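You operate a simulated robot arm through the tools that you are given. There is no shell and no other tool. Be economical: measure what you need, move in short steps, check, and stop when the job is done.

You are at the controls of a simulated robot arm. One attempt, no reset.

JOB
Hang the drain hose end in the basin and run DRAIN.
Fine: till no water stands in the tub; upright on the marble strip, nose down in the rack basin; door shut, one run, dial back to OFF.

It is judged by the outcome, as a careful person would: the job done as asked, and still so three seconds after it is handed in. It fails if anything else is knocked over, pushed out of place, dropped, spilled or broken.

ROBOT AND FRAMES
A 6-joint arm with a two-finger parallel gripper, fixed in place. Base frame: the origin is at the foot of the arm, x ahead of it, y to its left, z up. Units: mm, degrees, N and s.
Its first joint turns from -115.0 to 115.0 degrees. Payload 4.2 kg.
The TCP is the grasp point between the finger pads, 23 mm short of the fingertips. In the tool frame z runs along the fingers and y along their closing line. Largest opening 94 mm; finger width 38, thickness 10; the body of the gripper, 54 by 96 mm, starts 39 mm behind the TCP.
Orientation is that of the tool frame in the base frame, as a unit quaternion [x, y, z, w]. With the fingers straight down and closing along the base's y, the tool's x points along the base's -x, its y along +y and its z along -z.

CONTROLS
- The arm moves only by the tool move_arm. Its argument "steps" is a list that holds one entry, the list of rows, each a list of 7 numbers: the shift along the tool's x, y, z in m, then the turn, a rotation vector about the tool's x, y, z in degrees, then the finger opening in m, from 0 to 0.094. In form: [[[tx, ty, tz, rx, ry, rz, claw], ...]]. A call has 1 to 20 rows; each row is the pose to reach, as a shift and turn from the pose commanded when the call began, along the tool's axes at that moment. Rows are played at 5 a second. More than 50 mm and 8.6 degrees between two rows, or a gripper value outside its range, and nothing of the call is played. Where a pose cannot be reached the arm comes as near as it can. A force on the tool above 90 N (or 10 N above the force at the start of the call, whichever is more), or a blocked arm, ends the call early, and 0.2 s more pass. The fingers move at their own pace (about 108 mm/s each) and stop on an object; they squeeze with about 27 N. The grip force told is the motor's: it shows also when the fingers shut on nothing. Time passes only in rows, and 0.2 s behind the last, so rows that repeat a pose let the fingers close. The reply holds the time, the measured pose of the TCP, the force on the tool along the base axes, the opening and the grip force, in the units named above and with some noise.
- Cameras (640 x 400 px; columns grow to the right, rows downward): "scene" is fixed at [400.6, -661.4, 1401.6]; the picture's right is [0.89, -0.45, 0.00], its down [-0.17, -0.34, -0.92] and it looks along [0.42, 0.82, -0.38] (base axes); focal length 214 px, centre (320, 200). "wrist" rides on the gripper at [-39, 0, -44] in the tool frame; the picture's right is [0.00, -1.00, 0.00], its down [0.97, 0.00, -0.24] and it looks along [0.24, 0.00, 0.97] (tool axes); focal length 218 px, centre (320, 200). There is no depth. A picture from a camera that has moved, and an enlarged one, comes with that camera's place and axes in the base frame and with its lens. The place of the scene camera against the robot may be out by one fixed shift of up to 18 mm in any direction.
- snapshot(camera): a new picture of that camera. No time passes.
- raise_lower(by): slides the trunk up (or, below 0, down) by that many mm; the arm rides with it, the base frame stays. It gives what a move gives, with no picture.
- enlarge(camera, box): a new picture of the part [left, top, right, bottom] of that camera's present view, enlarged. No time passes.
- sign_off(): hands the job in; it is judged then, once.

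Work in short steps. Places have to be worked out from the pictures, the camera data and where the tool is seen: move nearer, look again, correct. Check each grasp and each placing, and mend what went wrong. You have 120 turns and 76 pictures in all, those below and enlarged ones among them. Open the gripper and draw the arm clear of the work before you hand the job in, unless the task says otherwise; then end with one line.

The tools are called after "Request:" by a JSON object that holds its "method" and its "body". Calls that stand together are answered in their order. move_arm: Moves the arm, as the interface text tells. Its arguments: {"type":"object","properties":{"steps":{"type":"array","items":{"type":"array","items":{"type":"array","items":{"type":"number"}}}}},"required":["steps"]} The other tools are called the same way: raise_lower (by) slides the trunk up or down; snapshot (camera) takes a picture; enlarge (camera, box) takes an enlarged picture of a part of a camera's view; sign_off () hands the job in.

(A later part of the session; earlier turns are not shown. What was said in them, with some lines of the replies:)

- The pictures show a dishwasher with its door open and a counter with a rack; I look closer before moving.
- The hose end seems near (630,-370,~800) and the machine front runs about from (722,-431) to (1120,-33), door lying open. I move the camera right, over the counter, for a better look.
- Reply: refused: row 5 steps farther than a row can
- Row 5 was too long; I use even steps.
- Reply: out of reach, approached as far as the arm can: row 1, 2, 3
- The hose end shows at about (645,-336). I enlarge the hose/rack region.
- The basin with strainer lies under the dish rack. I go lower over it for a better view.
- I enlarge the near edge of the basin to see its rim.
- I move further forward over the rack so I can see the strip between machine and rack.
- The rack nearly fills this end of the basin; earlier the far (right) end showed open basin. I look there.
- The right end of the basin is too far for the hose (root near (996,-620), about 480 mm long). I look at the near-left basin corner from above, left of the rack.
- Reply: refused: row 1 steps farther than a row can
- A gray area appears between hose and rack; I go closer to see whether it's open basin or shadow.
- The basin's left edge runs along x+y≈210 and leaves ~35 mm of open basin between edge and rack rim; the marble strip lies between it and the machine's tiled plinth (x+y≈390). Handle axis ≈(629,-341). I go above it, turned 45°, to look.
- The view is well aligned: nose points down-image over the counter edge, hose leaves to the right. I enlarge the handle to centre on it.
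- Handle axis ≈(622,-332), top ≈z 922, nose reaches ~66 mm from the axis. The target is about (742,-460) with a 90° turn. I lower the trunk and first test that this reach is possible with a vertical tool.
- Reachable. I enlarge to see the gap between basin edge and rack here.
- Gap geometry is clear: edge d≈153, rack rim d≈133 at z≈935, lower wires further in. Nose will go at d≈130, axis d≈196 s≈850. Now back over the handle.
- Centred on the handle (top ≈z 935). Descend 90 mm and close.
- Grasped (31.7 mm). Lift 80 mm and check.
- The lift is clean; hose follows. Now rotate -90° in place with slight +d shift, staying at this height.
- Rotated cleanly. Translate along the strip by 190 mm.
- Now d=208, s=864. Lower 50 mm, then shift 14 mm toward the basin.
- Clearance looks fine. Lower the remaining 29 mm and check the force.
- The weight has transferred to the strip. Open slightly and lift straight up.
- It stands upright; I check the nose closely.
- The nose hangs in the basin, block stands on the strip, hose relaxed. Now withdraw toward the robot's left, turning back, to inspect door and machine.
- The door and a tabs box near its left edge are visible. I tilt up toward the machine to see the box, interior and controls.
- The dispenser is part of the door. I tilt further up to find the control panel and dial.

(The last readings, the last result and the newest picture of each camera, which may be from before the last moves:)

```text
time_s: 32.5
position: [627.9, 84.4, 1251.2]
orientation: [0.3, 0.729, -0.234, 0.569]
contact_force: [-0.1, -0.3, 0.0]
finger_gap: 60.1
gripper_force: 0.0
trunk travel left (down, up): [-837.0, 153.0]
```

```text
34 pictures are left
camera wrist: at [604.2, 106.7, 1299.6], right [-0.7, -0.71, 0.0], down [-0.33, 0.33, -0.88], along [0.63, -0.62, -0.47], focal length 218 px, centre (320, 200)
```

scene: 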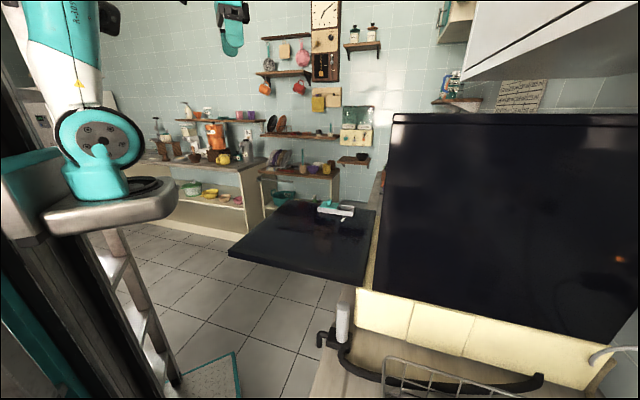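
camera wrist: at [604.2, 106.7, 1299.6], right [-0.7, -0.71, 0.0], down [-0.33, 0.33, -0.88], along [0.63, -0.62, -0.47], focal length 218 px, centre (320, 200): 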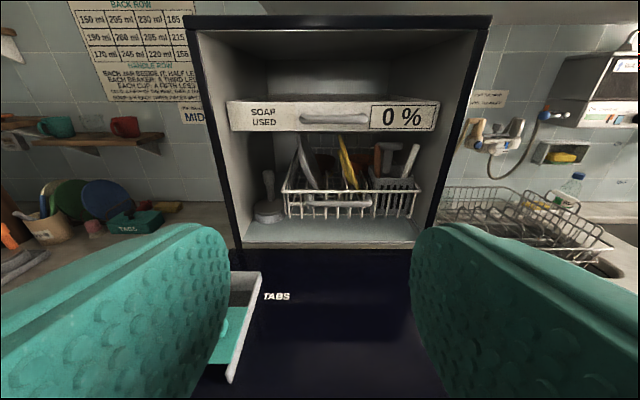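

No dial on the frame, so it's likely on the door's outer face. Door top ≈z 960, s≈286–720, d≈250–720. I pull back in front of the free edge and then lower the trunk to look under it.

Request:
{"method": "move_arm", "body": {"steps": [[[0.012, 0, -0.045, 0, -3, 0, 0], [0.022, 0, -0.09, 0, -6, 0, 0], [0.034, 0, -0.135, 0, -9, 0, 0], [0.044, 0, -0.18, 0, -12, 0, 0], [0.054, 0.015, -0.22, 0, -14, 0, 0]]]}}

Request:
{"method": "raise_lower", "body": {"by": -380}}

Request:
{"method": "snapshot", "body": {"camera": "wrist"}}

```text
time_s: 33.7
position: [455.7, 84.9, 1151.0]
orientation: [0.288, 0.65, -0.292, 0.639]
contact_force: [0.0, 0.1, 0.2]
finger_gap: 0.0
gripper_force: 26.6
out of reach, approached as far as the arm can: row 1, 2, 3, 4, 5
trunk travel left (down, up): [-837.0, 153.0]
```

```text
time_s: 37.4
position: [454.7, 85.9, 770.8]
orientation: [0.286, 0.651, -0.29, 0.641]
contact_force: [0.3, 0.5, -0.1]
finger_gap: 0.0
gripper_force: 27.0
trunk travel left (down, up): [-457.0, 533.0]
```

```text
33 pictures are left
camera wrist: at [426.1, 118.7, 810.0], right [-0.74, -0.67, 0.01], down [-0.18, 0.18, -0.97], along [0.65, -0.72, -0.25], focal length 218 px, centre (320, 200)
```

wrist: 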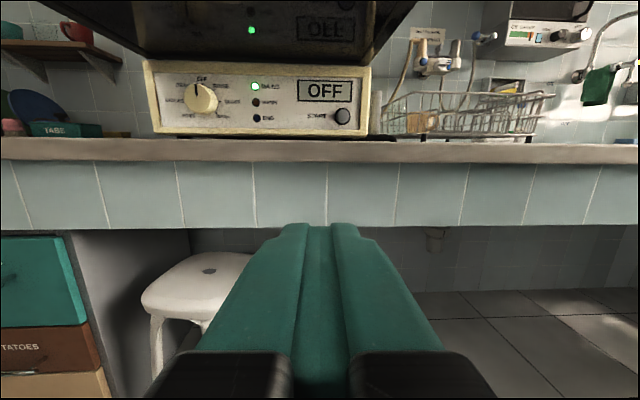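

The control panel is on the plinth front below the door: a dial, lamps, a display reading OFF and a button. Enlarge.

Request:
{"method": "enlarge", "body": {"camera": "wrist", "box": [140, 55, 380, 140]}}

```text
2.67 times, centred on (260, 98) of wrist
camera zoom: at [426.1, 118.7, 810.0], right [-0.74, -0.67, 0.01], down [-0.18, 0.18, -0.97], along [0.65, -0.72, -0.25], focal length 582 px, centre (480, 473)
```

zoom: 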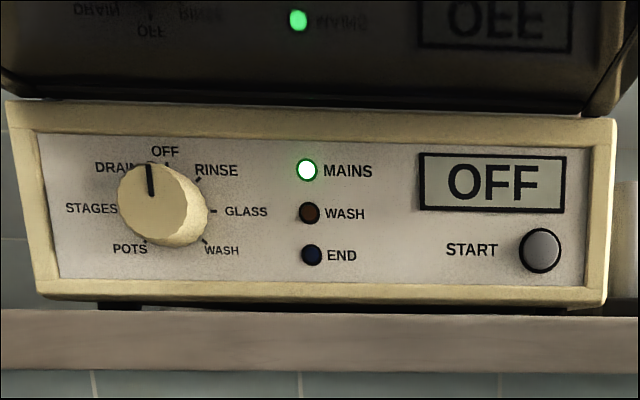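

Plan: dial OFF at top, DRAIN one step counter-clockwise, START lower right. First the door: put the closed fingers under its free edge.

Request:
{"method": "move_arm", "body": {"steps": [[[0, 0, 0.025, 0, 0, 0, 0], [0, 0, 0.05, 0, 0, 0, 0]]]}}

Request:
{"method": "raise_lower", "body": {"by": 110}}

Request:
{"method": "snapshot", "body": {"camera": "scene"}}

```text
time_s: 38.0
position: [479.0, 63.7, 771.9]
orientation: [0.272, 0.663, -0.264, 0.646]
contact_force: [-0.9, 0.9, -1.0]
finger_gap: 0.1
gripper_force: 27.2
trunk travel left (down, up): [-457.0, 533.0]
```

```text
time_s: 39.4
position: [478.6, 63.5, 882.1]
orientation: [0.272, 0.661, -0.266, 0.647]
contact_force: [-0.2, 0.7, -0.4]
finger_gap: 0.0
gripper_force: 27.4
trunk travel left (down, up): [-567.0, 423.0]
```

```text
31 pictures are left
```

scene: 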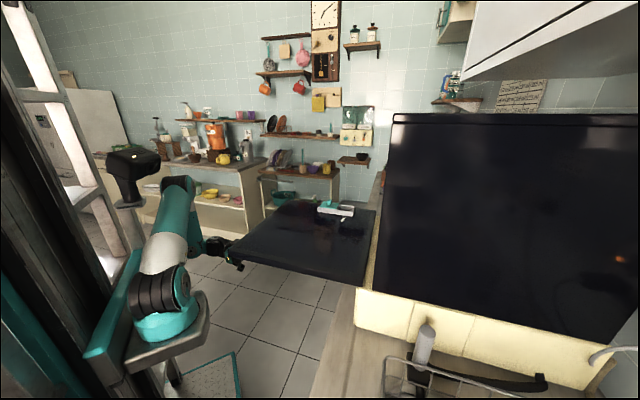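

Fingers are in front/under the edge. Raise gently until contact.

Request:
{"method": "raise_lower", "body": {"by": 25}}

Request:
{"method": "snapshot", "body": {"camera": "wrist"}}

```text
time_s: 40.1
position: [478.8, 63.8, 906.4]
orientation: [0.274, 0.661, -0.267, 0.645]
contact_force: [0.4, -0.2, 1.0]
finger_gap: 0.1
gripper_force: 27.1
trunk travel left (down, up): [-592.0, 398.0]
```

```text
30 pictures are left
camera wrist: at [448.6, 93.8, 946.8], right [-0.7, -0.71, 0.0], down [-0.19, 0.18, -0.97], along [0.68, -0.68, -0.26], focal length 218 px, centre (320, 200)
```

wrist: 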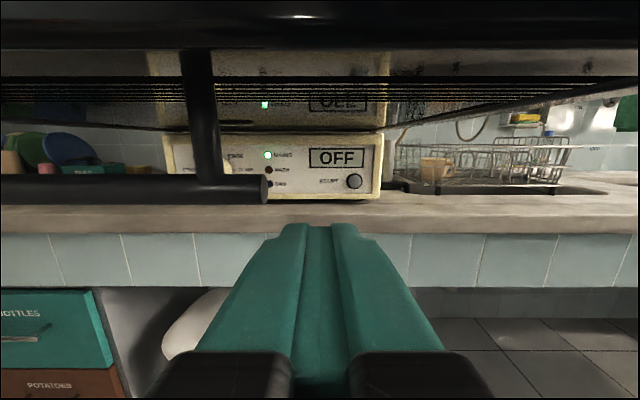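

A handle bar hangs under the door on the left of my fingers. I shift 35 mm right to stay clear of it, then raise until contact.

Request:
{"method": "move_arm", "body": {"steps": [[[0, -0.02, 0, 0, 0, 0, 0], [0, -0.035, 0.01, 0, 0, 0, 0]]]}}

Request:
{"method": "raise_lower", "body": {"by": 25}}

```text
time_s: 40.7
position: [462.0, 32.0, 905.5]
orientation: [0.273, 0.661, -0.267, 0.646]
contact_force: [-0.1, -0.8, -0.4]
finger_gap: 0.2
gripper_force: 26.7
trunk travel left (down, up): [-592.0, 398.0]
```

```text
time_s: 41.4
position: [462.9, 30.1, 930.3]
orientation: [0.272, 0.661, -0.266, 0.647]
contact_force: [-0.6, 0.2, 0.2]
finger_gap: 0.1
gripper_force: 26.5
trunk travel left (down, up): [-617.0, 373.0]
```

Request:
{"method": "raise_lower", "body": {"by": 25}}

Request:
{"method": "snapshot", "body": {"camera": "wrist"}}

```text
time_s: 42.1
position: [462.6, 31.1, 956.9]
orientation: [0.272, 0.661, -0.266, 0.647]
contact_force: [0.4, -0.1, -0.2]
finger_gap: 0.0
gripper_force: 26.2
trunk travel left (down, up): [-642.0, 348.0]
```

```text
29 pictures are left
camera wrist: at [431.0, 61.0, 995.7], right [-0.7, -0.71, 0.0], down [-0.19, 0.18, -0.97], along [0.69, -0.68, -0.26], focal length 218 px, centre (320, 200)
```

wrist: 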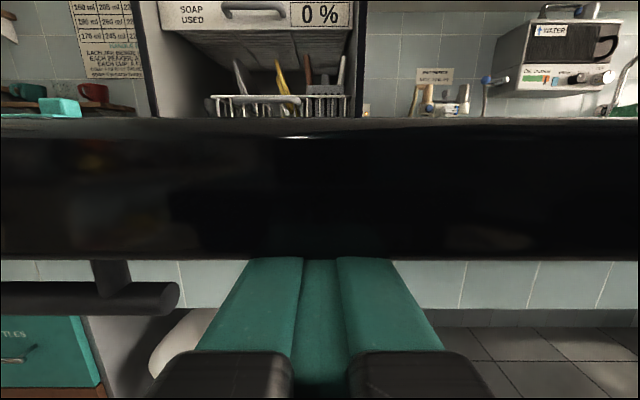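

The finger tops (z≈976) are just below the door's bottom edge. Raise further, watching force.

Request:
{"method": "raise_lower", "body": {"by": 20}}

Request:
{"method": "raise_lower", "body": {"by": 20}}

```text
time_s: 42.8
position: [461.9, 31.2, 977.3]
orientation: [0.272, 0.66, -0.266, 0.647]
contact_force: [0.0, -0.1, 0.3]
finger_gap: 0.0
gripper_force: 26.9
trunk travel left (down, up): [-662.0, 328.0]
```

```text
time_s: 43.5
position: [461.0, 30.6, 996.9]
orientation: [0.272, 0.66, -0.267, 0.647]
contact_force: [0.1, -0.5, -0.1]
finger_gap: 0.0
gripper_force: 27.0
trunk travel left (down, up): [-682.0, 308.0]
```

Request:
{"method": "snapshot", "body": {"camera": "wrist"}}

Request:
{"method": "snapshot", "body": {"camera": "scene"}}

```text
28 pictures are left
camera wrist: at [431.0, 61.0, 1035.9], right [-0.7, -0.71, 0.0], down [-0.18, 0.18, -0.97], along [0.69, -0.68, -0.26], focal length 218 px, centre (320, 200)
```

wrist: 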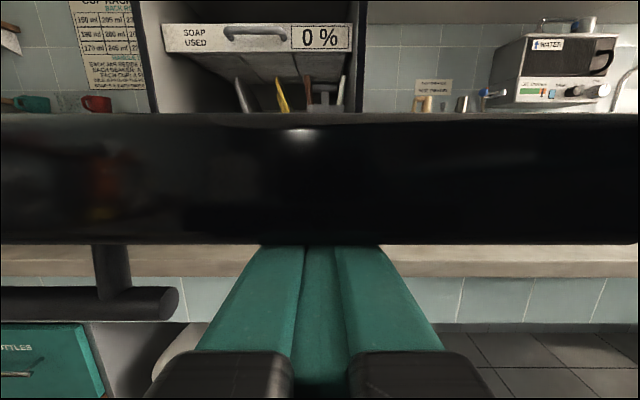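

```text
27 pictures are left
```

scene: 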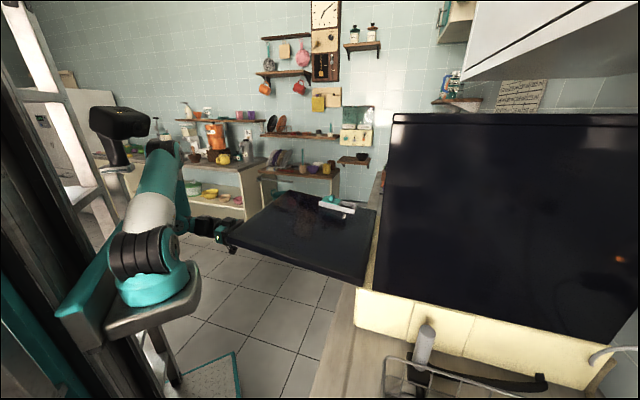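

The door rises easily with the fingers. Continue lifting.

Request:
{"method": "raise_lower", "body": {"by": 90}}

Request:
{"method": "move_arm", "body": {"steps": [[[0, 0, 0.025, 0, 0, 0, 0], [0, 0, 0.05, 0, 0, 0, 0], [0, 0, 0.075, 0, 0, 0, 0], [0, 0, 0.1, 0, 0, 0, 0]]]}}

Request:
{"method": "snapshot", "body": {"camera": "wrist"}}

```text
time_s: 44.7
position: [461.5, 30.7, 1085.2]
orientation: [0.273, 0.66, -0.267, 0.646]
contact_force: [0.2, -0.5, -0.2]
finger_gap: 0.0
gripper_force: 27.0
trunk travel left (down, up): [-772.0, 218.0]
```

```text
time_s: 45.7
position: [532.8, -41.1, 1084.2]
orientation: [0.272, 0.66, -0.267, 0.647]
contact_force: [-0.4, -0.8, -0.4]
finger_gap: 0.1
gripper_force: 27.2
trunk travel left (down, up): [-772.0, 218.0]
```

```text
26 pictures are left
camera wrist: at [501.8, -9.6, 1123.9], right [-0.7, -0.71, 0.0], down [-0.19, 0.18, -0.97], along [0.68, -0.68, -0.26], focal length 218 px, centre (320, 200)
```

wrist: 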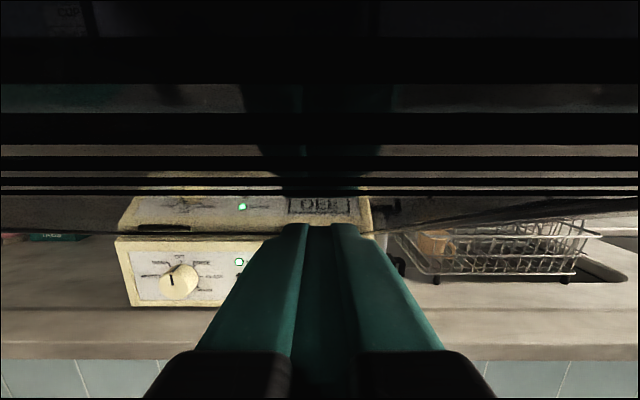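

Door is following. Raise and advance further.

Request:
{"method": "raise_lower", "body": {"by": 100}}

Request:
{"method": "move_arm", "body": {"steps": [[[0, 0, 0.025, 0, 0, 0, 0], [0, 0, 0.05, 0, 0, 0, 0], [0, 0, 0.075, 0, 0, 0, 0], [0, 0, 0.1, 0, 0, 0, 0], [0, 0, 0.12, 0, 0, 0, 0]]]}}

Request:
{"method": "snapshot", "body": {"camera": "scene"}}

```text
time_s: 47.1
position: [533.1, -38.8, 1184.2]
orientation: [0.273, 0.66, -0.268, 0.646]
contact_force: [-0.6, -0.7, 0.1]
finger_gap: 0.2
gripper_force: 26.6
trunk travel left (down, up): [-872.0, 118.0]
```

```text
time_s: 48.3
position: [556.2, -69.7, 1174.4]
orientation: [0.275, 0.662, -0.267, 0.644]
contact_force: [0.3, -0.4, -0.5]
finger_gap: 0.1
gripper_force: 27.0
out of reach, approached as far as the arm can: row 2, 3, 4, 5
trunk travel left (down, up): [-872.0, 118.0]
```

```text
25 pictures are left
```

scene: 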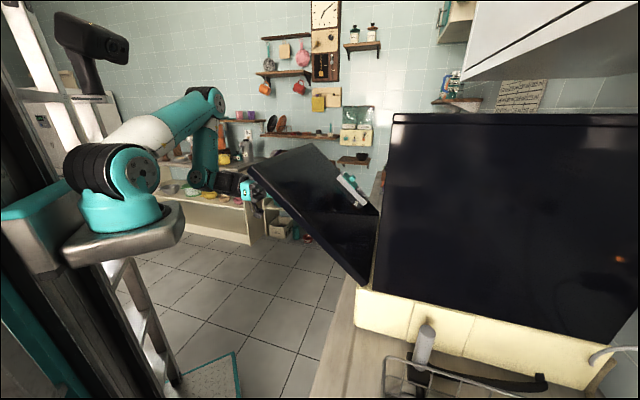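

The door is around 40°, but the arm reports a reach limit at this height relative to the trunk. Raise the trunk more, then advance while lowering the arm slightly.

Request:
{"method": "raise_lower", "body": {"by": 80}}

Request:
{"method": "move_arm", "body": {"steps": [[[0.015, 0, 0.02, 0, 0, 0, 0], [0.03, 0, 0.04, 0, 0, 0, 0], [0.045, 0, 0.06, 0, 0, 0, 0], [0.06, 0, 0.08, 0, 0, 0, 0], [0.07, 0, 0.1, 0, 0, 0, 0]]]}}

```text
time_s: 49.4
position: [554.7, -70.1, 1253.7]
orientation: [0.274, 0.662, -0.267, 0.645]
contact_force: [0.2, -1.3, 1.0]
finger_gap: 0.0
gripper_force: 26.4
trunk travel left (down, up): [-952.0, 38.0]
```

```text
time_s: 50.6
position: [552.7, -86.2, 1200.8]
orientation: [0.275, 0.663, -0.267, 0.643]
contact_force: [0.1, -0.4, 0.8]
finger_gap: 0.1
gripper_force: 26.9
out of reach, approached as far as the arm can: row 1, 2, 3, 4, 5
trunk travel left (down, up): [-952.0, 38.0]
```

The limit seems to come from the horizontal tool pitch (76° worked earlier). I pitch the tool 20° down and advance.

Request:
{"method": "move_arm", "body": {"steps": [[[0, 0, 0, 0, 7, 0, 0], [0, 0, 0, 0, 14, 0, 0], [0, 0, 0, 0, 20, 0, 0], [0, 0, 0.02, 0, 20, 0, 0], [0, 0, 0.04, 0, 20, 0, 0], [0, 0, 0.06, 0, 20, 0, 0]]]}}

Request:
{"method": "snapshot", "body": {"camera": "scene"}}

```text
time_s: 52.0
position: [595.3, -129.5, 1201.8]
orientation: [0.316, 0.764, -0.215, 0.519]
contact_force: [0.6, 0.6, 0.4]
finger_gap: 0.1
gripper_force: 27.4
out of reach, approached as far as the arm can: row 2, 3, 4
trunk travel left (down, up): [-952.0, 38.0]
```

```text
24 pictures are left
```

scene: 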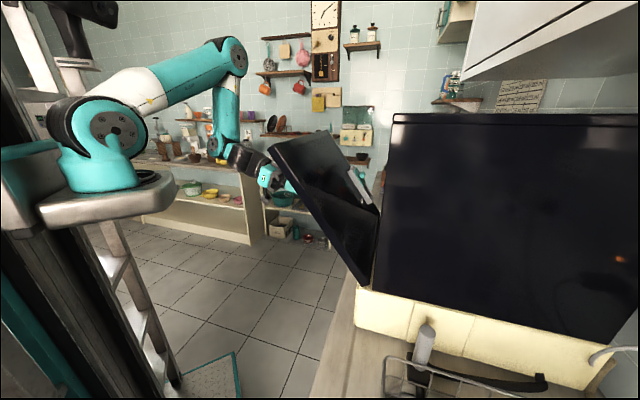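

That works; advance 120 mm in +s.

Request:
{"method": "move_arm", "body": {"steps": [[[-0.009, 0, 0.023, 0, 0, 0, 0], [-0.018, 0, 0.046, 0, 0, 0, 0], [-0.027, 0, 0.069, 0, 0, 0, 0], [-0.036, 0, 0.092, 0, 0, 0, 0], [-0.044, 0, 0.112, 0, 0, 0, 0]]]}}

Request:
{"method": "snapshot", "body": {"camera": "scene"}}

```text
time_s: 53.2
position: [679.2, -215.3, 1200.7]
orientation: [0.317, 0.764, -0.216, 0.519]
contact_force: [0.4, -0.1, 0.3]
finger_gap: 0.0
gripper_force: 27.2
trunk travel left (down, up): [-952.0, 38.0]
```

```text
23 pictures are left
```

scene: 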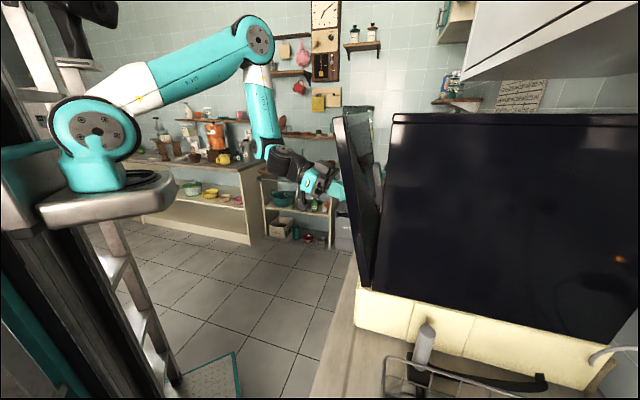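

Door is nearly shut; push on until force shows.

Request:
{"method": "move_arm", "body": {"steps": [[[-0.007, 0, 0.0186, 0, 0, 0, 0], [-0.013, 0, 0.033, 0, 0, 0, 0], [-0.018, 0, 0.046, 0, 0, 0, 0], [-0.022, 0, 0.056, 0, 0, 0, 0], [-0.024, 0, 0.061, 0, 0, 0, 0]]]}}

Request:
{"method": "snapshot", "body": {"camera": "scene"}}

```text
time_s: 54.5
position: [718.3, -254.1, 1201.0]
orientation: [0.313, 0.769, -0.214, 0.514]
contact_force: [-53.5, 52.8, 25.7]
finger_gap: 0.0
gripper_force: 26.7
trunk travel left (down, up): [-952.0, 38.0]
stopped in row 5: the force on the tool passed its limit (the readings are from after the stop); the commanded pose is now the measured one
```

```text
22 pictures are left
```

scene: 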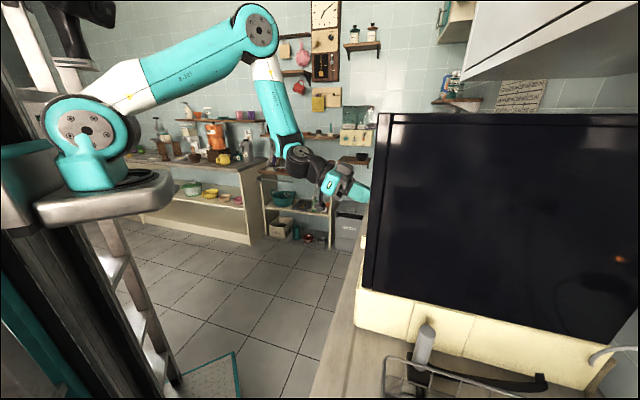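

Door is shut against its stop (75 N). Back off and check it stays and the panel.

Request:
{"method": "move_arm", "body": {"steps": [[[0.014, 0, -0.037, 0, 0, 0, 0], [0.03, 0, -0.074, 0, 0, 0, 0], [0.044, 0, -0.111, 0, 0, 0, 0], [0.058, 0, -0.148, 0, 0, 0, 0]]]}}

Request:
{"method": "snapshot", "body": {"camera": "wrist"}}

```text
time_s: 55.5
position: [609.0, -147.4, 1200.1]
orientation: [0.318, 0.768, -0.215, 0.513]
contact_force: [0.0, -0.7, -0.2]
finger_gap: 0.0
gripper_force: 28.1
trunk travel left (down, up): [-952.0, 38.0]
```

```text
21 pictures are left
camera wrist: at [590.9, -129.4, 1252.6], right [-0.71, -0.71, 0.0], down [-0.42, 0.42, -0.81], along [0.57, -0.57, -0.59], focal length 218 px, centre (320, 200)
```

wrist: 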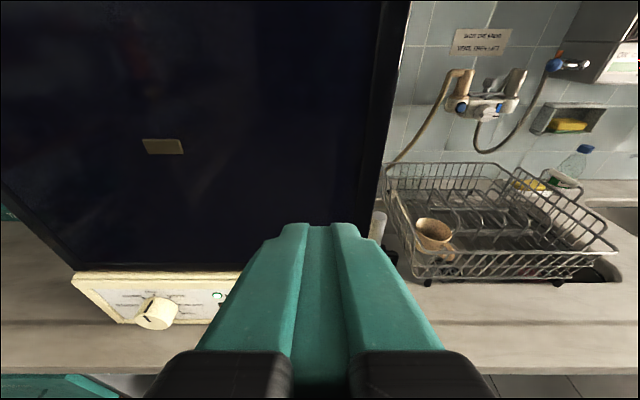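

Door stays shut. Now move left in front of the dial (est. s 690, d 590, z 895) and lower.

Request:
{"method": "move_arm", "body": {"steps": [[[0.01, 0.04, -0.02, 0, 0, 0, 0.06], [0.015, 0.085, -0.03, 0, 0, 0, 0.08], [0.015, 0.13, -0.03, 0, 0, 0, 0.08], [0.015, 0.175, -0.03, 0, 0, 0, 0.08], [0.015, 0.22, -0.03, 0, 0, 0, 0.08], [0.015, 0.26, -0.03, 0, 0, 0, 0.08]]]}}

Request:
{"method": "raise_lower", "body": {"by": -280}}

Request:
{"method": "move_arm", "body": {"steps": [[[0, 0, 0, 0, -7, 0, 0.08], [0, 0, 0, 0, -14, 0, 0.08], [0, 0, 0, 0, -21.5, 0, 0.08]]]}}

Request:
{"method": "snapshot", "body": {"camera": "wrist"}}

```text
time_s: 56.9
position: [770.1, 61.2, 1194.8]
orientation: [0.316, 0.768, -0.215, 0.513]
contact_force: [0.2, 0.0, 0.5]
finger_gap: 80.2
gripper_force: 0.1
trunk travel left (down, up): [-952.0, 38.0]
```

```text
time_s: 59.7
position: [770.1, 60.6, 915.9]
orientation: [0.317, 0.768, -0.215, 0.514]
contact_force: [0.3, 0.6, -0.1]
finger_gap: 79.8
gripper_force: 0.2
trunk travel left (down, up): [-672.0, 318.0]
```

```text
time_s: 60.5
position: [775.3, 55.4, 915.6]
orientation: [0.279, 0.685, -0.256, 0.622]
contact_force: [1.5, 0.4, 0.4]
finger_gap: 80.1
gripper_force: 0.1
out of reach, approached as far as the arm can: row 3
trunk travel left (down, up): [-672.0, 318.0]
```

```text
20 pictures are left
camera wrist: at [746.9, 83.7, 957.5], right [-0.7, -0.71, 0.0], down [-0.24, 0.23, -0.94], along [0.67, -0.66, -0.33], focal length 218 px, centre (320, 200)
```

wrist: 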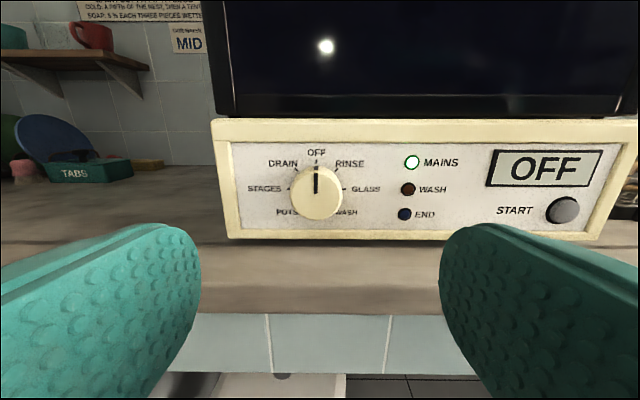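

Clear view: dial at about (s 680, d 590, z 891), pointing OFF. Approach 105 mm toward it and check alignment.

Request:
{"method": "move_arm", "body": {"steps": [[[0.003, 0.001, 0.035, 0, 0, 0, 0.08], [0.006, 0.002, 0.07, 0, 0, 0, 0.08], [0.0085, 0.003, 0.105, 0, 0, 0, 0.08]]]}}

Request:
{"method": "snapshot", "body": {"camera": "wrist"}}

```text
time_s: 61.3
position: [853.9, -14.1, 897.8]
orientation: [0.278, 0.685, -0.256, 0.623]
contact_force: [-0.2, 0.4, 0.0]
finger_gap: 80.1
gripper_force: 0.0
trunk travel left (down, up): [-672.0, 318.0]
```

```text
19 pictures are left
camera wrist: at [824.6, 13.7, 940.4], right [-0.7, -0.71, 0.0], down [-0.24, 0.23, -0.94], along [0.67, -0.66, -0.33], focal length 218 px, centre (320, 200)
```

wrist: 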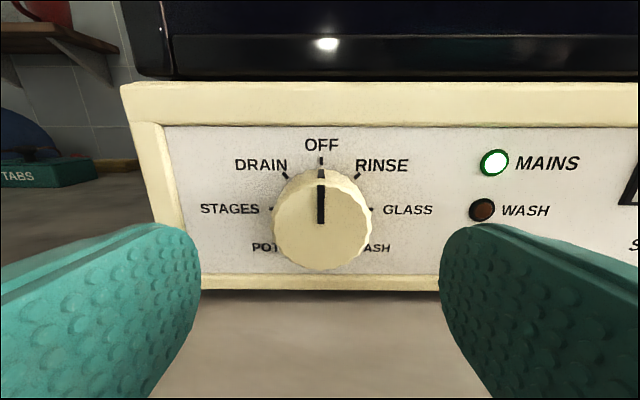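

Aligned. Move in the last 59 mm and close on the knob.

Request:
{"method": "move_arm", "body": {"steps": [[[0.0005, 0, 0.03, 0, 0, 0, 0.08], [0.001, -0.001, 0.05, 0, 0, 0, 0.08], [0.0013, -0.0015, 0.059, 0, 0, 0, 0.08], [0.0013, -0.0015, 0.059, 0, 0, 0, 0.06], [0.0013, -0.0015, 0.059, 0, 0, 0, 0.045], [0.0013, -0.0015, 0.059, 0, 0, 0, 0.045]]]}}

Request:
{"method": "snapshot", "body": {"camera": "wrist"}}

```text
time_s: 62.7
position: [893.8, -55.9, 889.8]
orientation: [0.279, 0.686, -0.254, 0.622]
contact_force: [22.6, 5.1, 2.0]
finger_gap: 52.7
gripper_force: 45.1
trunk travel left (down, up): [-672.0, 318.0]
```

```text
18 pictures are left
camera wrist: at [865.5, -27.9, 932.9], right [-0.7, -0.72, 0.0], down [-0.24, 0.23, -0.94], along [0.68, -0.66, -0.33], focal length 218 px, centre (320, 200)
```

wrist: 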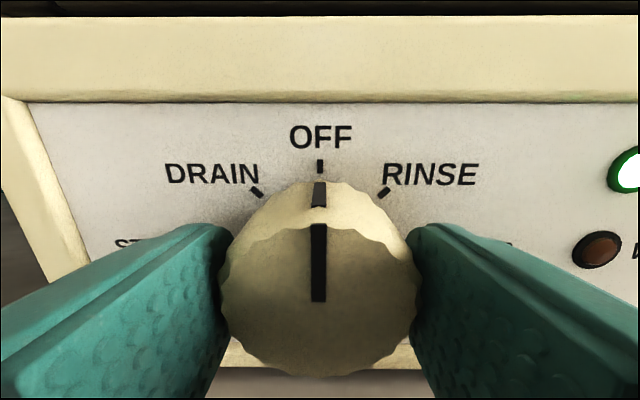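

Gripped. Turn 51° counter-clockwise to DRAIN.

Request:
{"method": "move_arm", "body": {"steps": [[[0, 0.001, 0, 0, 0, -7.5, 0.045], [0, 0.001, 0, 0, 0, -15, 0.045], [0, 0.001, 0, 0, 0, -22.5, 0.045], [0, 0.001, 0, 0, 0, -30, 0.045], [0, 0.001, 0, 0, 0, -37.5, 0.045], [0, 0.001, 0, 0, 0, -45, 0.045], [0, 0.001, 0, 0, 0, -51.5, 0.045], [0, 0.001, 0, 0, 0, -51.5, 0.045]]]}}

Request:
{"method": "snapshot", "body": {"camera": "wrist"}}

```text
time_s: 64.5
position: [892.2, -56.3, 890.1]
orientation: [-0.046, 0.738, -0.502, 0.448]
contact_force: [13.2, 9.8, 9.2]
finger_gap: 53.7
gripper_force: 45.0
trunk travel left (down, up): [-672.0, 318.0]
```

```text
17 pictures are left
camera wrist: at [884.7, -5.0, 917.9], right [-0.38, -0.49, 0.78], down [-0.75, -0.34, -0.58], along [0.55, -0.8, -0.24], focal length 218 px, centre (320, 200)
```

wrist: 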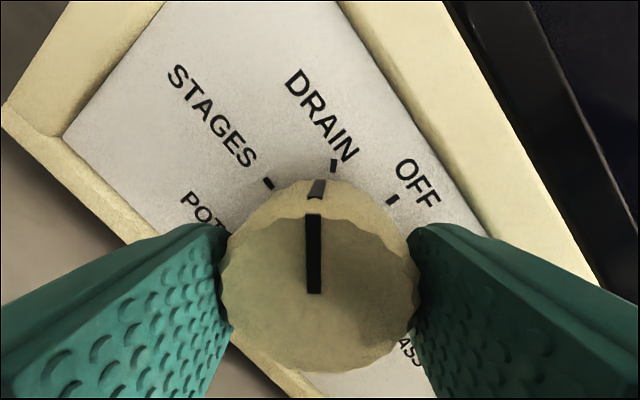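

The pointer is at DRAIN, perhaps a few degrees past; back off 4°, release and withdraw to check.

Request:
{"method": "move_arm", "body": {"steps": [[[0, 0, 0, 0, 0, 4, 0.045], [0, 0, 0, 0, 0, 4, 0.045], [0, 0, 0, 0, 0, 4, 0.07], [0, 0, 0, 0, 0, 4, 0.08], [0, 0, -0.03, 0, 0, 4, 0.08], [0, 0, -0.06, 0, 0, 8, 0.08], [0, 0, -0.09, 0, 0, 16, 0.08], [0, 0, -0.11, 0, 0, 24, 0.08], [0, 0, -0.13, 0, 0, 32, 0.08], [0, 0, -0.13, 0, 0, 40, 0.08], [0, 0, -0.13, 0, 0, 48, 0.06], [0, 0, -0.13, 0, 0, 51.5, 0.0]]]}}

Request:
{"method": "snapshot", "body": {"camera": "wrist"}}

```text
time_s: 67.1
position: [800.6, 33.4, 902.6]
orientation: [0.281, 0.685, -0.256, 0.622]
contact_force: [0.8, -0.5, 0.4]
finger_gap: 0.2
gripper_force: 27.1
trunk travel left (down, up): [-672.0, 318.0]
```

```text
16 pictures are left
camera wrist: at [772.6, 61.6, 944.9], right [-0.7, -0.71, 0.0], down [-0.24, 0.23, -0.94], along [0.67, -0.66, -0.33], focal length 218 px, centre (320, 200)
```

wrist: 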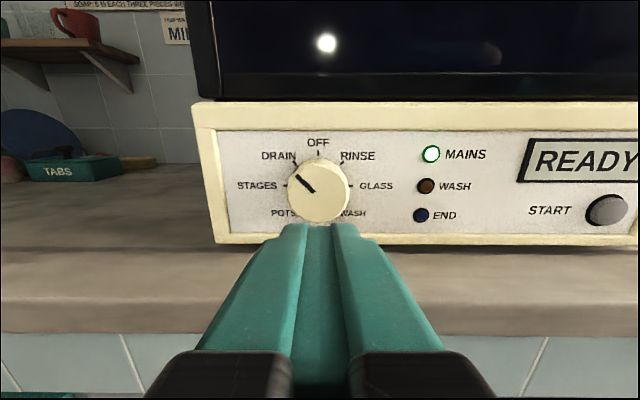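

Display shows READY with DRAIN selected. Move right to face the START button with closed fingers.

Request:
{"method": "move_arm", "body": {"steps": [[[0.006, -0.045, 0, 0, 0, 0, 0], [0.012, -0.09, 0, 0, 0, 0, 0], [0.018, -0.135, 0, 0, 0, 0, 0], [0.024, -0.18, 0, 0, 0, 0, 0], [0.03, -0.225, 0.0, 0, 0, 0, 0], [0.033, -0.27, 0.003, 0, 0, 0, 0]]]}}

Request:
{"method": "snapshot", "body": {"camera": "wrist"}}

```text
time_s: 68.5
position: [599.2, -103.3, 873.7]
orientation: [0.294, 0.696, -0.259, 0.602]
contact_force: [-0.2, -0.5, -0.3]
finger_gap: 0.2
gripper_force: 26.8
out of reach, approached as far as the arm can: row 3, 4, 5, 6
trunk travel left (down, up): [-672.0, 318.0]
```

```text
15 pictures are left
camera wrist: at [573.3, -76.3, 918.4], right [-0.72, -0.69, 0.01], down [-0.26, 0.27, -0.93], along [0.64, -0.67, -0.37], focal length 218 px, centre (320, 200)
```

wrist: 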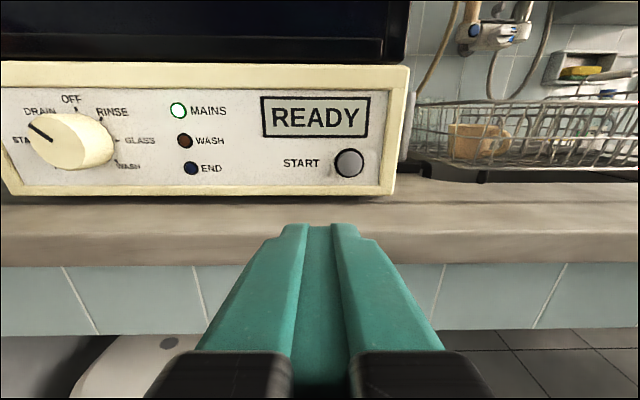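

START lies at about (s 696, d 314, z 867). Approach to ~25 mm in front of it.

Request:
{"method": "move_arm", "body": {"steps": [[[-0.004, -0.01, 0.037, 0, 0, 0, 0], [-0.008, -0.02, 0.075, 0, 0, 0, 0], [-0.0125, -0.03, 0.112, 0, 0, 0, 0], [-0.0168, -0.0333, 0.15, 0, 0, 0, 0]]]}}

Request:
{"method": "snapshot", "body": {"camera": "wrist"}}

```text
time_s: 69.5
position: [710.4, -231.8, 873.4]
orientation: [0.297, 0.7, -0.258, 0.596]
contact_force: [-0.1, 0.3, 1.2]
finger_gap: 0.0
gripper_force: 26.9
out of reach, approached as far as the arm can: row 1, 2, 3, 4
trunk travel left (down, up): [-672.0, 318.0]
```

```text
14 pictures are left
camera wrist: at [685.1, -204.0, 918.2], right [-0.72, -0.69, 0.01], down [-0.27, 0.28, -0.92], along [0.63, -0.67, -0.39], focal length 218 px, centre (320, 200)
```

wrist: 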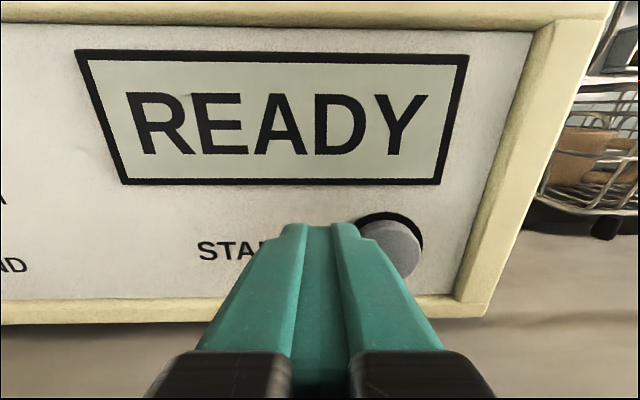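

Slightly left of the button and at a wrist limit. Back off 15 mm, pitch 14° down, shift 24 mm right.

Request:
{"method": "move_arm", "body": {"steps": [[[0, 0, -0.015, 0, 0, 0, 0], [0, -0.01, -0.015, 0, 7, 0, 0], [-0.001, -0.024, -0.012, 0, 14, 0, 0]]]}}

Request:
{"method": "snapshot", "body": {"camera": "wrist"}}

```text
time_s: 70.3
position: [685.4, -240.9, 877.4]
orientation: [0.322, 0.765, -0.22, 0.512]
contact_force: [-0.2, 0.7, -0.3]
finger_gap: 0.0
gripper_force: 26.9
out of reach, approached as far as the arm can: row 1
trunk travel left (down, up): [-672.0, 318.0]
```

```text
13 pictures are left
camera wrist: at [667.1, -221.7, 929.8], right [-0.72, -0.69, 0.01], down [-0.41, 0.42, -0.81], along [0.56, -0.59, -0.59], focal length 218 px, centre (320, 200)
```

wrist: 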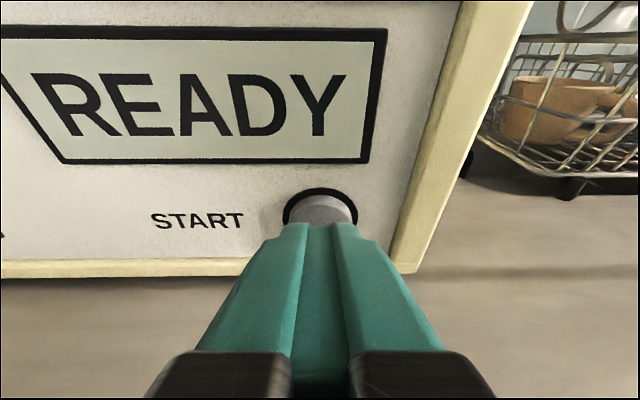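

Aligned with the button. Push forward along +s.

Request:
{"method": "move_arm", "body": {"steps": [[[-0.0038, 0, 0.00925, 0, 0, 0, 0], [-0.0057, 0, 0.0139, 0, 0, 0, 0], [-0.0072, 0, 0.0176, 0, 0, 0, 0], [-0.0084, 0, 0.0204, 0, 0, 0, 0]]]}}

Request:
{"method": "enlarge", "body": {"camera": "wrist", "box": [0, 0, 440, 280]}}

```text
time_s: 71.3
position: [700.9, -257.9, 878.4]
orientation: [0.323, 0.764, -0.221, 0.512]
contact_force: [-9.7, 5.7, 0.5]
finger_gap: 0.1
gripper_force: 27.4
trunk travel left (down, up): [-672.0, 318.0]
```

```text
1.43 times, centred on (220, 140) of wrist
camera zoom: at [681.6, -238.0, 930.6], right [-0.72, -0.69, 0.01], down [-0.41, 0.42, -0.81], along [0.56, -0.59, -0.59], focal length 312 px, centre (463, 286)
```

zoom: 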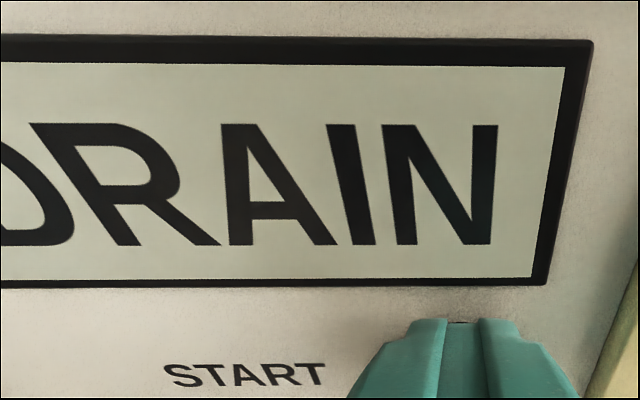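

DRAIN is running. Back off and move to face the dial and display.

Request:
{"method": "move_arm", "body": {"steps": [[[0.015, 0, -0.037, 0, 0, 0, 0], [0.03, 0, -0.074, 0, 0, 0, 0], [0.049, 0.015, -0.11, 0, 0, 0, 0.03], [0.049, 0.06, -0.12, 0, 0, 0, 0.06], [0.049, 0.105, -0.12, 0, 0, 0, 0.08], [0.049, 0.15, -0.12, 0, 0, 0, 0.08], [0.045, 0.195, -0.12, 0, -4, 0, 0.08], [0.04, 0.24, -0.12, 0, -10, 0, 0.08], [0.035, 0.277, -0.12, 0, -17, 0, 0.08]]]}}

Request:
{"method": "snapshot", "body": {"camera": "wrist"}}

```text
time_s: 73.3
position: [813.5, 24.7, 889.0]
orientation: [0.286, 0.68, -0.267, 0.62]
contact_force: [-0.3, -0.4, 0.1]
finger_gap: 79.7
gripper_force: 0.1
trunk travel left (down, up): [-672.0, 318.0]
```

```text
11 pictures are left
camera wrist: at [785.7, 53.2, 931.6], right [-0.72, -0.69, 0.01], down [-0.23, 0.23, -0.95], along [0.65, -0.69, -0.32], focal length 218 px, centre (320, 200)
```

wrist: 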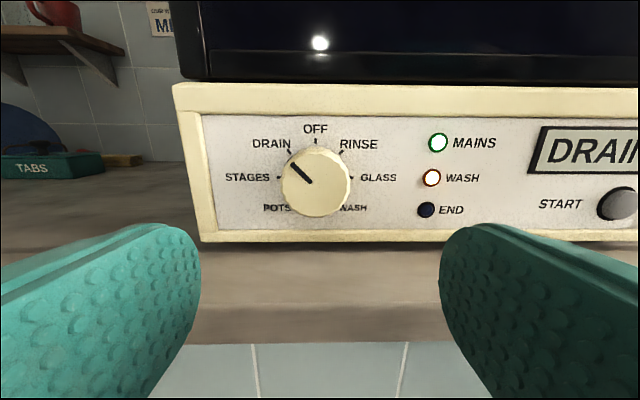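

The run lamp is lit. I wait, holding still, for the END lamp.

Request:
{"method": "move_arm", "body": {"steps": [[[0, 0, 0, 0, 0, 0, 0.08], [0, 0, 0, 0, 0, 0, 0.08], [0, 0, 0, 0, 0, 0, 0.08], [0, 0, 0, 0, 0, 0, 0.08], [0, 0, 0, 0, 0, 0, 0.08], [0, 0, 0, 0, 0, 0, 0.08], [0, 0, 0, 0, 0, 0, 0.08], [0, 0, 0, 0, 0, 0, 0.08], [0, 0, 0, 0, 0, 0, 0.08], [0, 0, 0, 0, 0, 0, 0.08], [0, 0, 0, 0, 0, 0, 0.08], [0, 0, 0, 0, 0, 0, 0.08], [0, 0, 0, 0, 0, 0, 0.08], [0, 0, 0, 0, 0, 0, 0.08], [0, 0, 0, 0, 0, 0, 0.08], [0, 0, 0, 0, 0, 0, 0.08], [0, 0, 0, 0, 0, 0, 0.08], [0, 0, 0, 0, 0, 0, 0.08], [0, 0, 0, 0, 0, 0, 0.08], [0, 0, 0, 0, 0, 0, 0.08]]]}}

Request:
{"method": "move_arm", "body": {"steps": [[[0, 0, 0, 0, 0, 0, 0.08], [0, 0, 0, 0, 0, 0, 0.08], [0, 0, 0, 0, 0, 0, 0.08], [0, 0, 0, 0, 0, 0, 0.08], [0, 0, 0, 0, 0, 0, 0.08], [0, 0, 0, 0, 0, 0, 0.08], [0, 0, 0, 0, 0, 0, 0.08], [0, 0, 0, 0, 0, 0, 0.08], [0, 0, 0, 0, 0, 0, 0.08], [0, 0, 0, 0, 0, 0, 0.08], [0, 0, 0, 0, 0, 0, 0.08], [0, 0, 0, 0, 0, 0, 0.08], [0, 0, 0, 0, 0, 0, 0.08], [0, 0, 0, 0, 0, 0, 0.08], [0, 0, 0, 0, 0, 0, 0.08], [0, 0, 0, 0, 0, 0, 0.08], [0, 0, 0, 0, 0, 0, 0.08], [0, 0, 0, 0, 0, 0, 0.08], [0, 0, 0, 0, 0, 0, 0.08], [0, 0, 0, 0, 0, 0, 0.08]]]}}

Request:
{"method": "move_arm", "body": {"steps": [[[0, 0, 0, 0, 0, 0, 0.08], [0, 0, 0, 0, 0, 0, 0.08], [0, 0, 0, 0, 0, 0, 0.08], [0, 0, 0, 0, 0, 0, 0.08], [0, 0, 0, 0, 0, 0, 0.08], [0, 0, 0, 0, 0, 0, 0.08], [0, 0, 0, 0, 0, 0, 0.08], [0, 0, 0, 0, 0, 0, 0.08], [0, 0, 0, 0, 0, 0, 0.08], [0, 0, 0, 0, 0, 0, 0.08], [0, 0, 0, 0, 0, 0, 0.08], [0, 0, 0, 0, 0, 0, 0.08], [0, 0, 0, 0, 0, 0, 0.08], [0, 0, 0, 0, 0, 0, 0.08], [0, 0, 0, 0, 0, 0, 0.08], [0, 0, 0, 0, 0, 0, 0.08], [0, 0, 0, 0, 0, 0, 0.08], [0, 0, 0, 0, 0, 0, 0.08], [0, 0, 0, 0, 0, 0, 0.08], [0, 0, 0, 0, 0, 0, 0.08]]]}}

Request:
{"method": "snapshot", "body": {"camera": "wrist"}}

```text
time_s: 77.5
position: [813.9, 24.4, 887.9]
orientation: [0.287, 0.679, -0.268, 0.62]
contact_force: [0.2, 0.0, -0.2]
finger_gap: 79.9
gripper_force: 0.0
trunk travel left (down, up): [-672.0, 318.0]
```

```text
time_s: 81.7
position: [814.2, 24.8, 889.1]
orientation: [0.288, 0.68, -0.268, 0.619]
contact_force: [-0.5, 0.2, 0.2]
finger_gap: 79.9
gripper_force: 0.0
trunk travel left (down, up): [-672.0, 318.0]
```

```text
time_s: 85.9
position: [813.4, 23.5, 889.8]
orientation: [0.287, 0.68, -0.266, 0.62]
contact_force: [1.0, -0.3, 0.9]
finger_gap: 80.3
gripper_force: 0.0
trunk travel left (down, up): [-672.0, 318.0]
```

```text
10 pictures are left
camera wrist: at [786.2, 53.2, 931.5], right [-0.72, -0.69, 0.01], down [-0.23, 0.23, -0.95], along [0.65, -0.68, -0.32], focal length 218 px, centre (320, 200)
```

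wrist: 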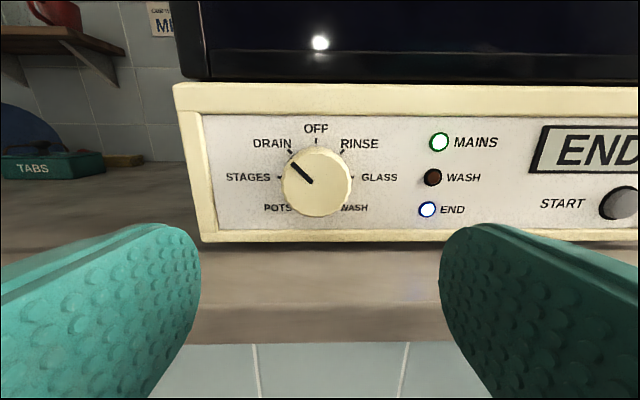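

The run ended (END lamp, display END). Approach the dial again with the gripper rolled to match the pointer, and grip.

Request:
{"method": "move_arm", "body": {"steps": [[[-0.002, 0.001, 0.02, 0, 0, -8, 0.085], [-0.004, 0.002, 0.04, 0, 0, -16, 0.085], [-0.005, 0.002, 0.05, 0, 0, -24, 0.085], [-0.005, 0.003, 0.055, 0, 0, -32, 0.085], [-0.005, 0.003, 0.055, 0, 0, -40, 0.085], [-0.005, 0.003, 0.055, 0, 0, -48, 0.085], [-0.008, 0.0034, 0.085, 0, 0, -48, 0.085], [-0.0105, 0.0034, 0.1136, 0, 0, -48, 0.085], [-0.0105, 0.0034, 0.1136, 0, 0, -48, 0.085]]]}}

Request:
{"method": "snapshot", "body": {"camera": "wrist"}}

```text
time_s: 87.9
position: [894.1, -56.8, 888.5]
orientation: [-0.014, 0.737, -0.496, 0.458]
contact_force: [0.1, -0.2, -0.9]
finger_gap: 85.1
gripper_force: 0.1
trunk travel left (down, up): [-672.0, 318.0]
```

```text
9 pictures are left
camera wrist: at [887.4, -5.9, 918.4], right [-0.43, -0.51, 0.75], down [-0.73, -0.29, -0.62], along [0.53, -0.81, -0.24], focal length 218 px, centre (320, 200)
```

wrist: 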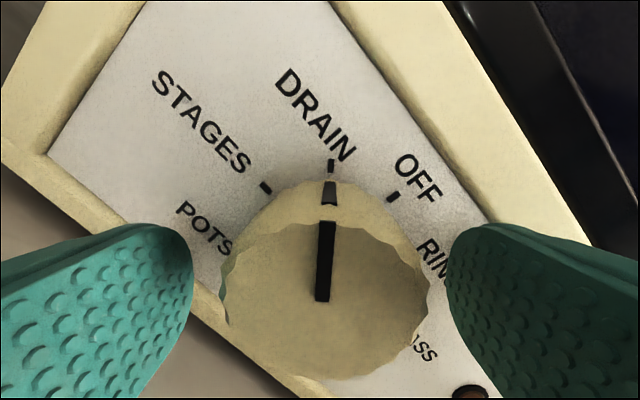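

Well centred. Close and turn 51° clockwise to OFF.

Request:
{"method": "move_arm", "body": {"steps": [[[0, 0, 0, 0, 0, 0, 0.06], [0, 0, 0, 0, 0, 0, 0.045], [0, 0, 0, 0, 0, 0, 0.045], [0, 0, 0, 0, 0, 7.5, 0.045], [0, 0, 0, 0, 0, 15, 0.045], [0, 0, 0, 0, 0, 22.5, 0.045], [0, 0, 0, 0, 0, 30, 0.045], [0, 0, 0, 0, 0, 37.5, 0.045], [0, 0, 0, 0, 0, 45, 0.045], [0, 0, 0, 0, 0, 51, 0.045], [0, 0, 0, 0, 0, 51, 0.045]]]}}

Request:
{"method": "snapshot", "body": {"camera": "wrist"}}

```text
time_s: 90.3
position: [895.9, -55.1, 889.6]
orientation: [0.305, 0.672, -0.249, 0.627]
contact_force: [2.0, 1.4, 1.9]
finger_gap: 52.8
gripper_force: 44.9
trunk travel left (down, up): [-672.0, 318.0]
```

```text
8 pictures are left
camera wrist: at [865.6, -27.7, 932.0], right [-0.72, -0.69, -0.05], down [-0.19, 0.27, -0.94], along [0.66, -0.67, -0.32], focal length 218 px, centre (320, 200)
```

wrist: 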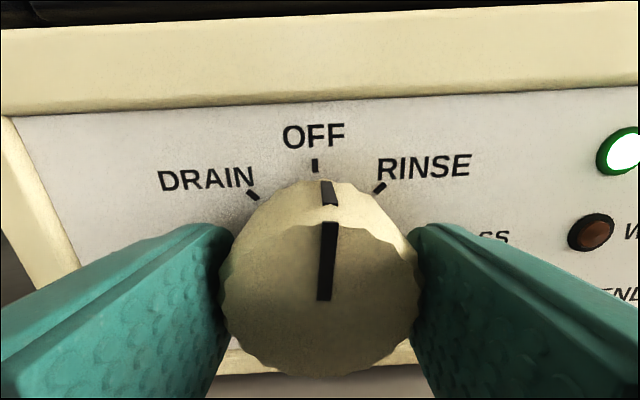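

The pointer is ~6° past OFF; turn back 6°, release, and withdraw.

Request:
{"method": "move_arm", "body": {"steps": [[[0, 0, 0, 0, 0, -6, 0.045], [0, 0, 0, 0, 0, -6, 0.045], [0, 0, 0, 0, 0, -6, 0.07], [0, 0, 0, 0, 0, -6, 0.085], [0, 0, -0.03, 0, 0, -6, 0.085], [0, 0, -0.07, 0, 0, -4, 0.085], [0, 0, -0.11, 0, 0, -4, 0.085], [0, 0, -0.14, 0, 0, -4, 0.085]]]}}

Request:
{"method": "snapshot", "body": {"camera": "wrist"}}

```text
time_s: 92.1
position: [797.7, 42.2, 901.7]
orientation: [0.281, 0.682, -0.272, 0.618]
contact_force: [0.1, 0.2, -0.5]
finger_gap: 85.2
gripper_force: 0.1
trunk travel left (down, up): [-672.0, 318.0]
```

```text
7 pictures are left
camera wrist: at [771.0, 73.8, 944.9], right [-0.72, -0.69, 0.02], down [-0.24, 0.22, -0.95], along [0.65, -0.69, -0.32], focal length 218 px, centre (320, 200)
```

wrist: 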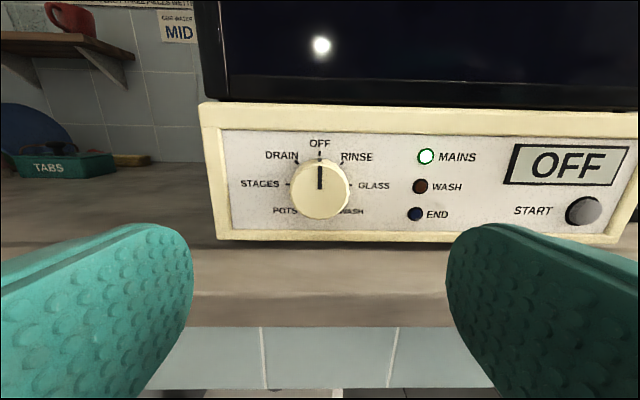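

Dial at OFF, display OFF. Withdraw further and check hose and door in the scene view.

Request:
{"method": "move_arm", "body": {"steps": [[[0, 0, -0.03, 0, 3, 0, 0.085], [0, 0, -0.06, 0, 8, 0, 0.085], [0, 0, -0.09, 0, 14, 0, 0.085]]]}}

Request:
{"method": "snapshot", "body": {"camera": "scene"}}

Request:
{"method": "enlarge", "body": {"camera": "scene", "box": [350, 290, 560, 400]}}

```text
time_s: 92.9
position: [738.1, 108.2, 910.1]
orientation: [0.312, 0.752, -0.236, 0.53]
contact_force: [0.9, -0.9, -0.3]
finger_gap: 85.1
gripper_force: 0.1
trunk travel left (down, up): [-672.0, 318.0]
```

```text
6 pictures are left
```

scene: 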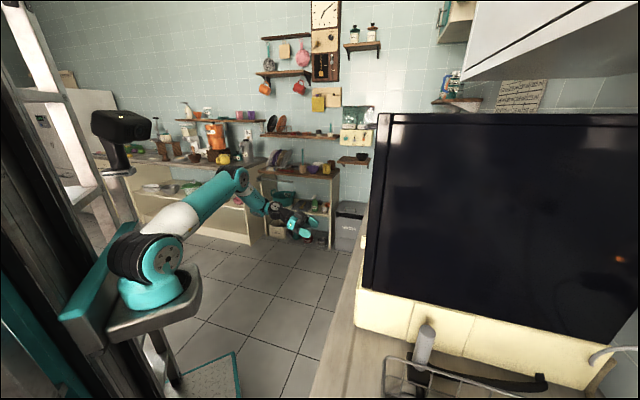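

```text
3.05 times, centred on (455, 345) of scene
camera zoom: at [400.6, -661.4, 1401.6], right [0.89, -0.45, 0.0], down [-0.17, -0.34, -0.92], along [0.42, 0.82, -0.38], focal length 654 px, centre (-91, -242)
```

zoom: 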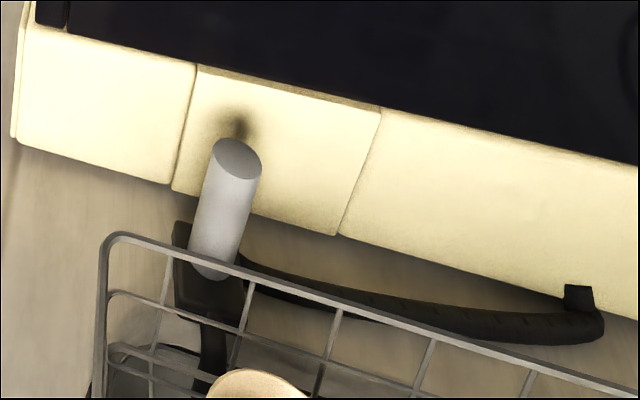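

The hose end still stands upright with its nose in the basin, the door is shut, the dial is at OFF, and the gripper is open and clear, so I hand the job in.

Request:
{"method": "sign_off", "body": {}}

```text
The job is handed in.
```

The drain hose end stands upright on the marble strip with its nose in the rack basin. The door is shut, and DRAIN ran once to END before I turned the dial back to OFF. I did not look inside the tub after the run, so the END signal is my only evidence that the water is gone.
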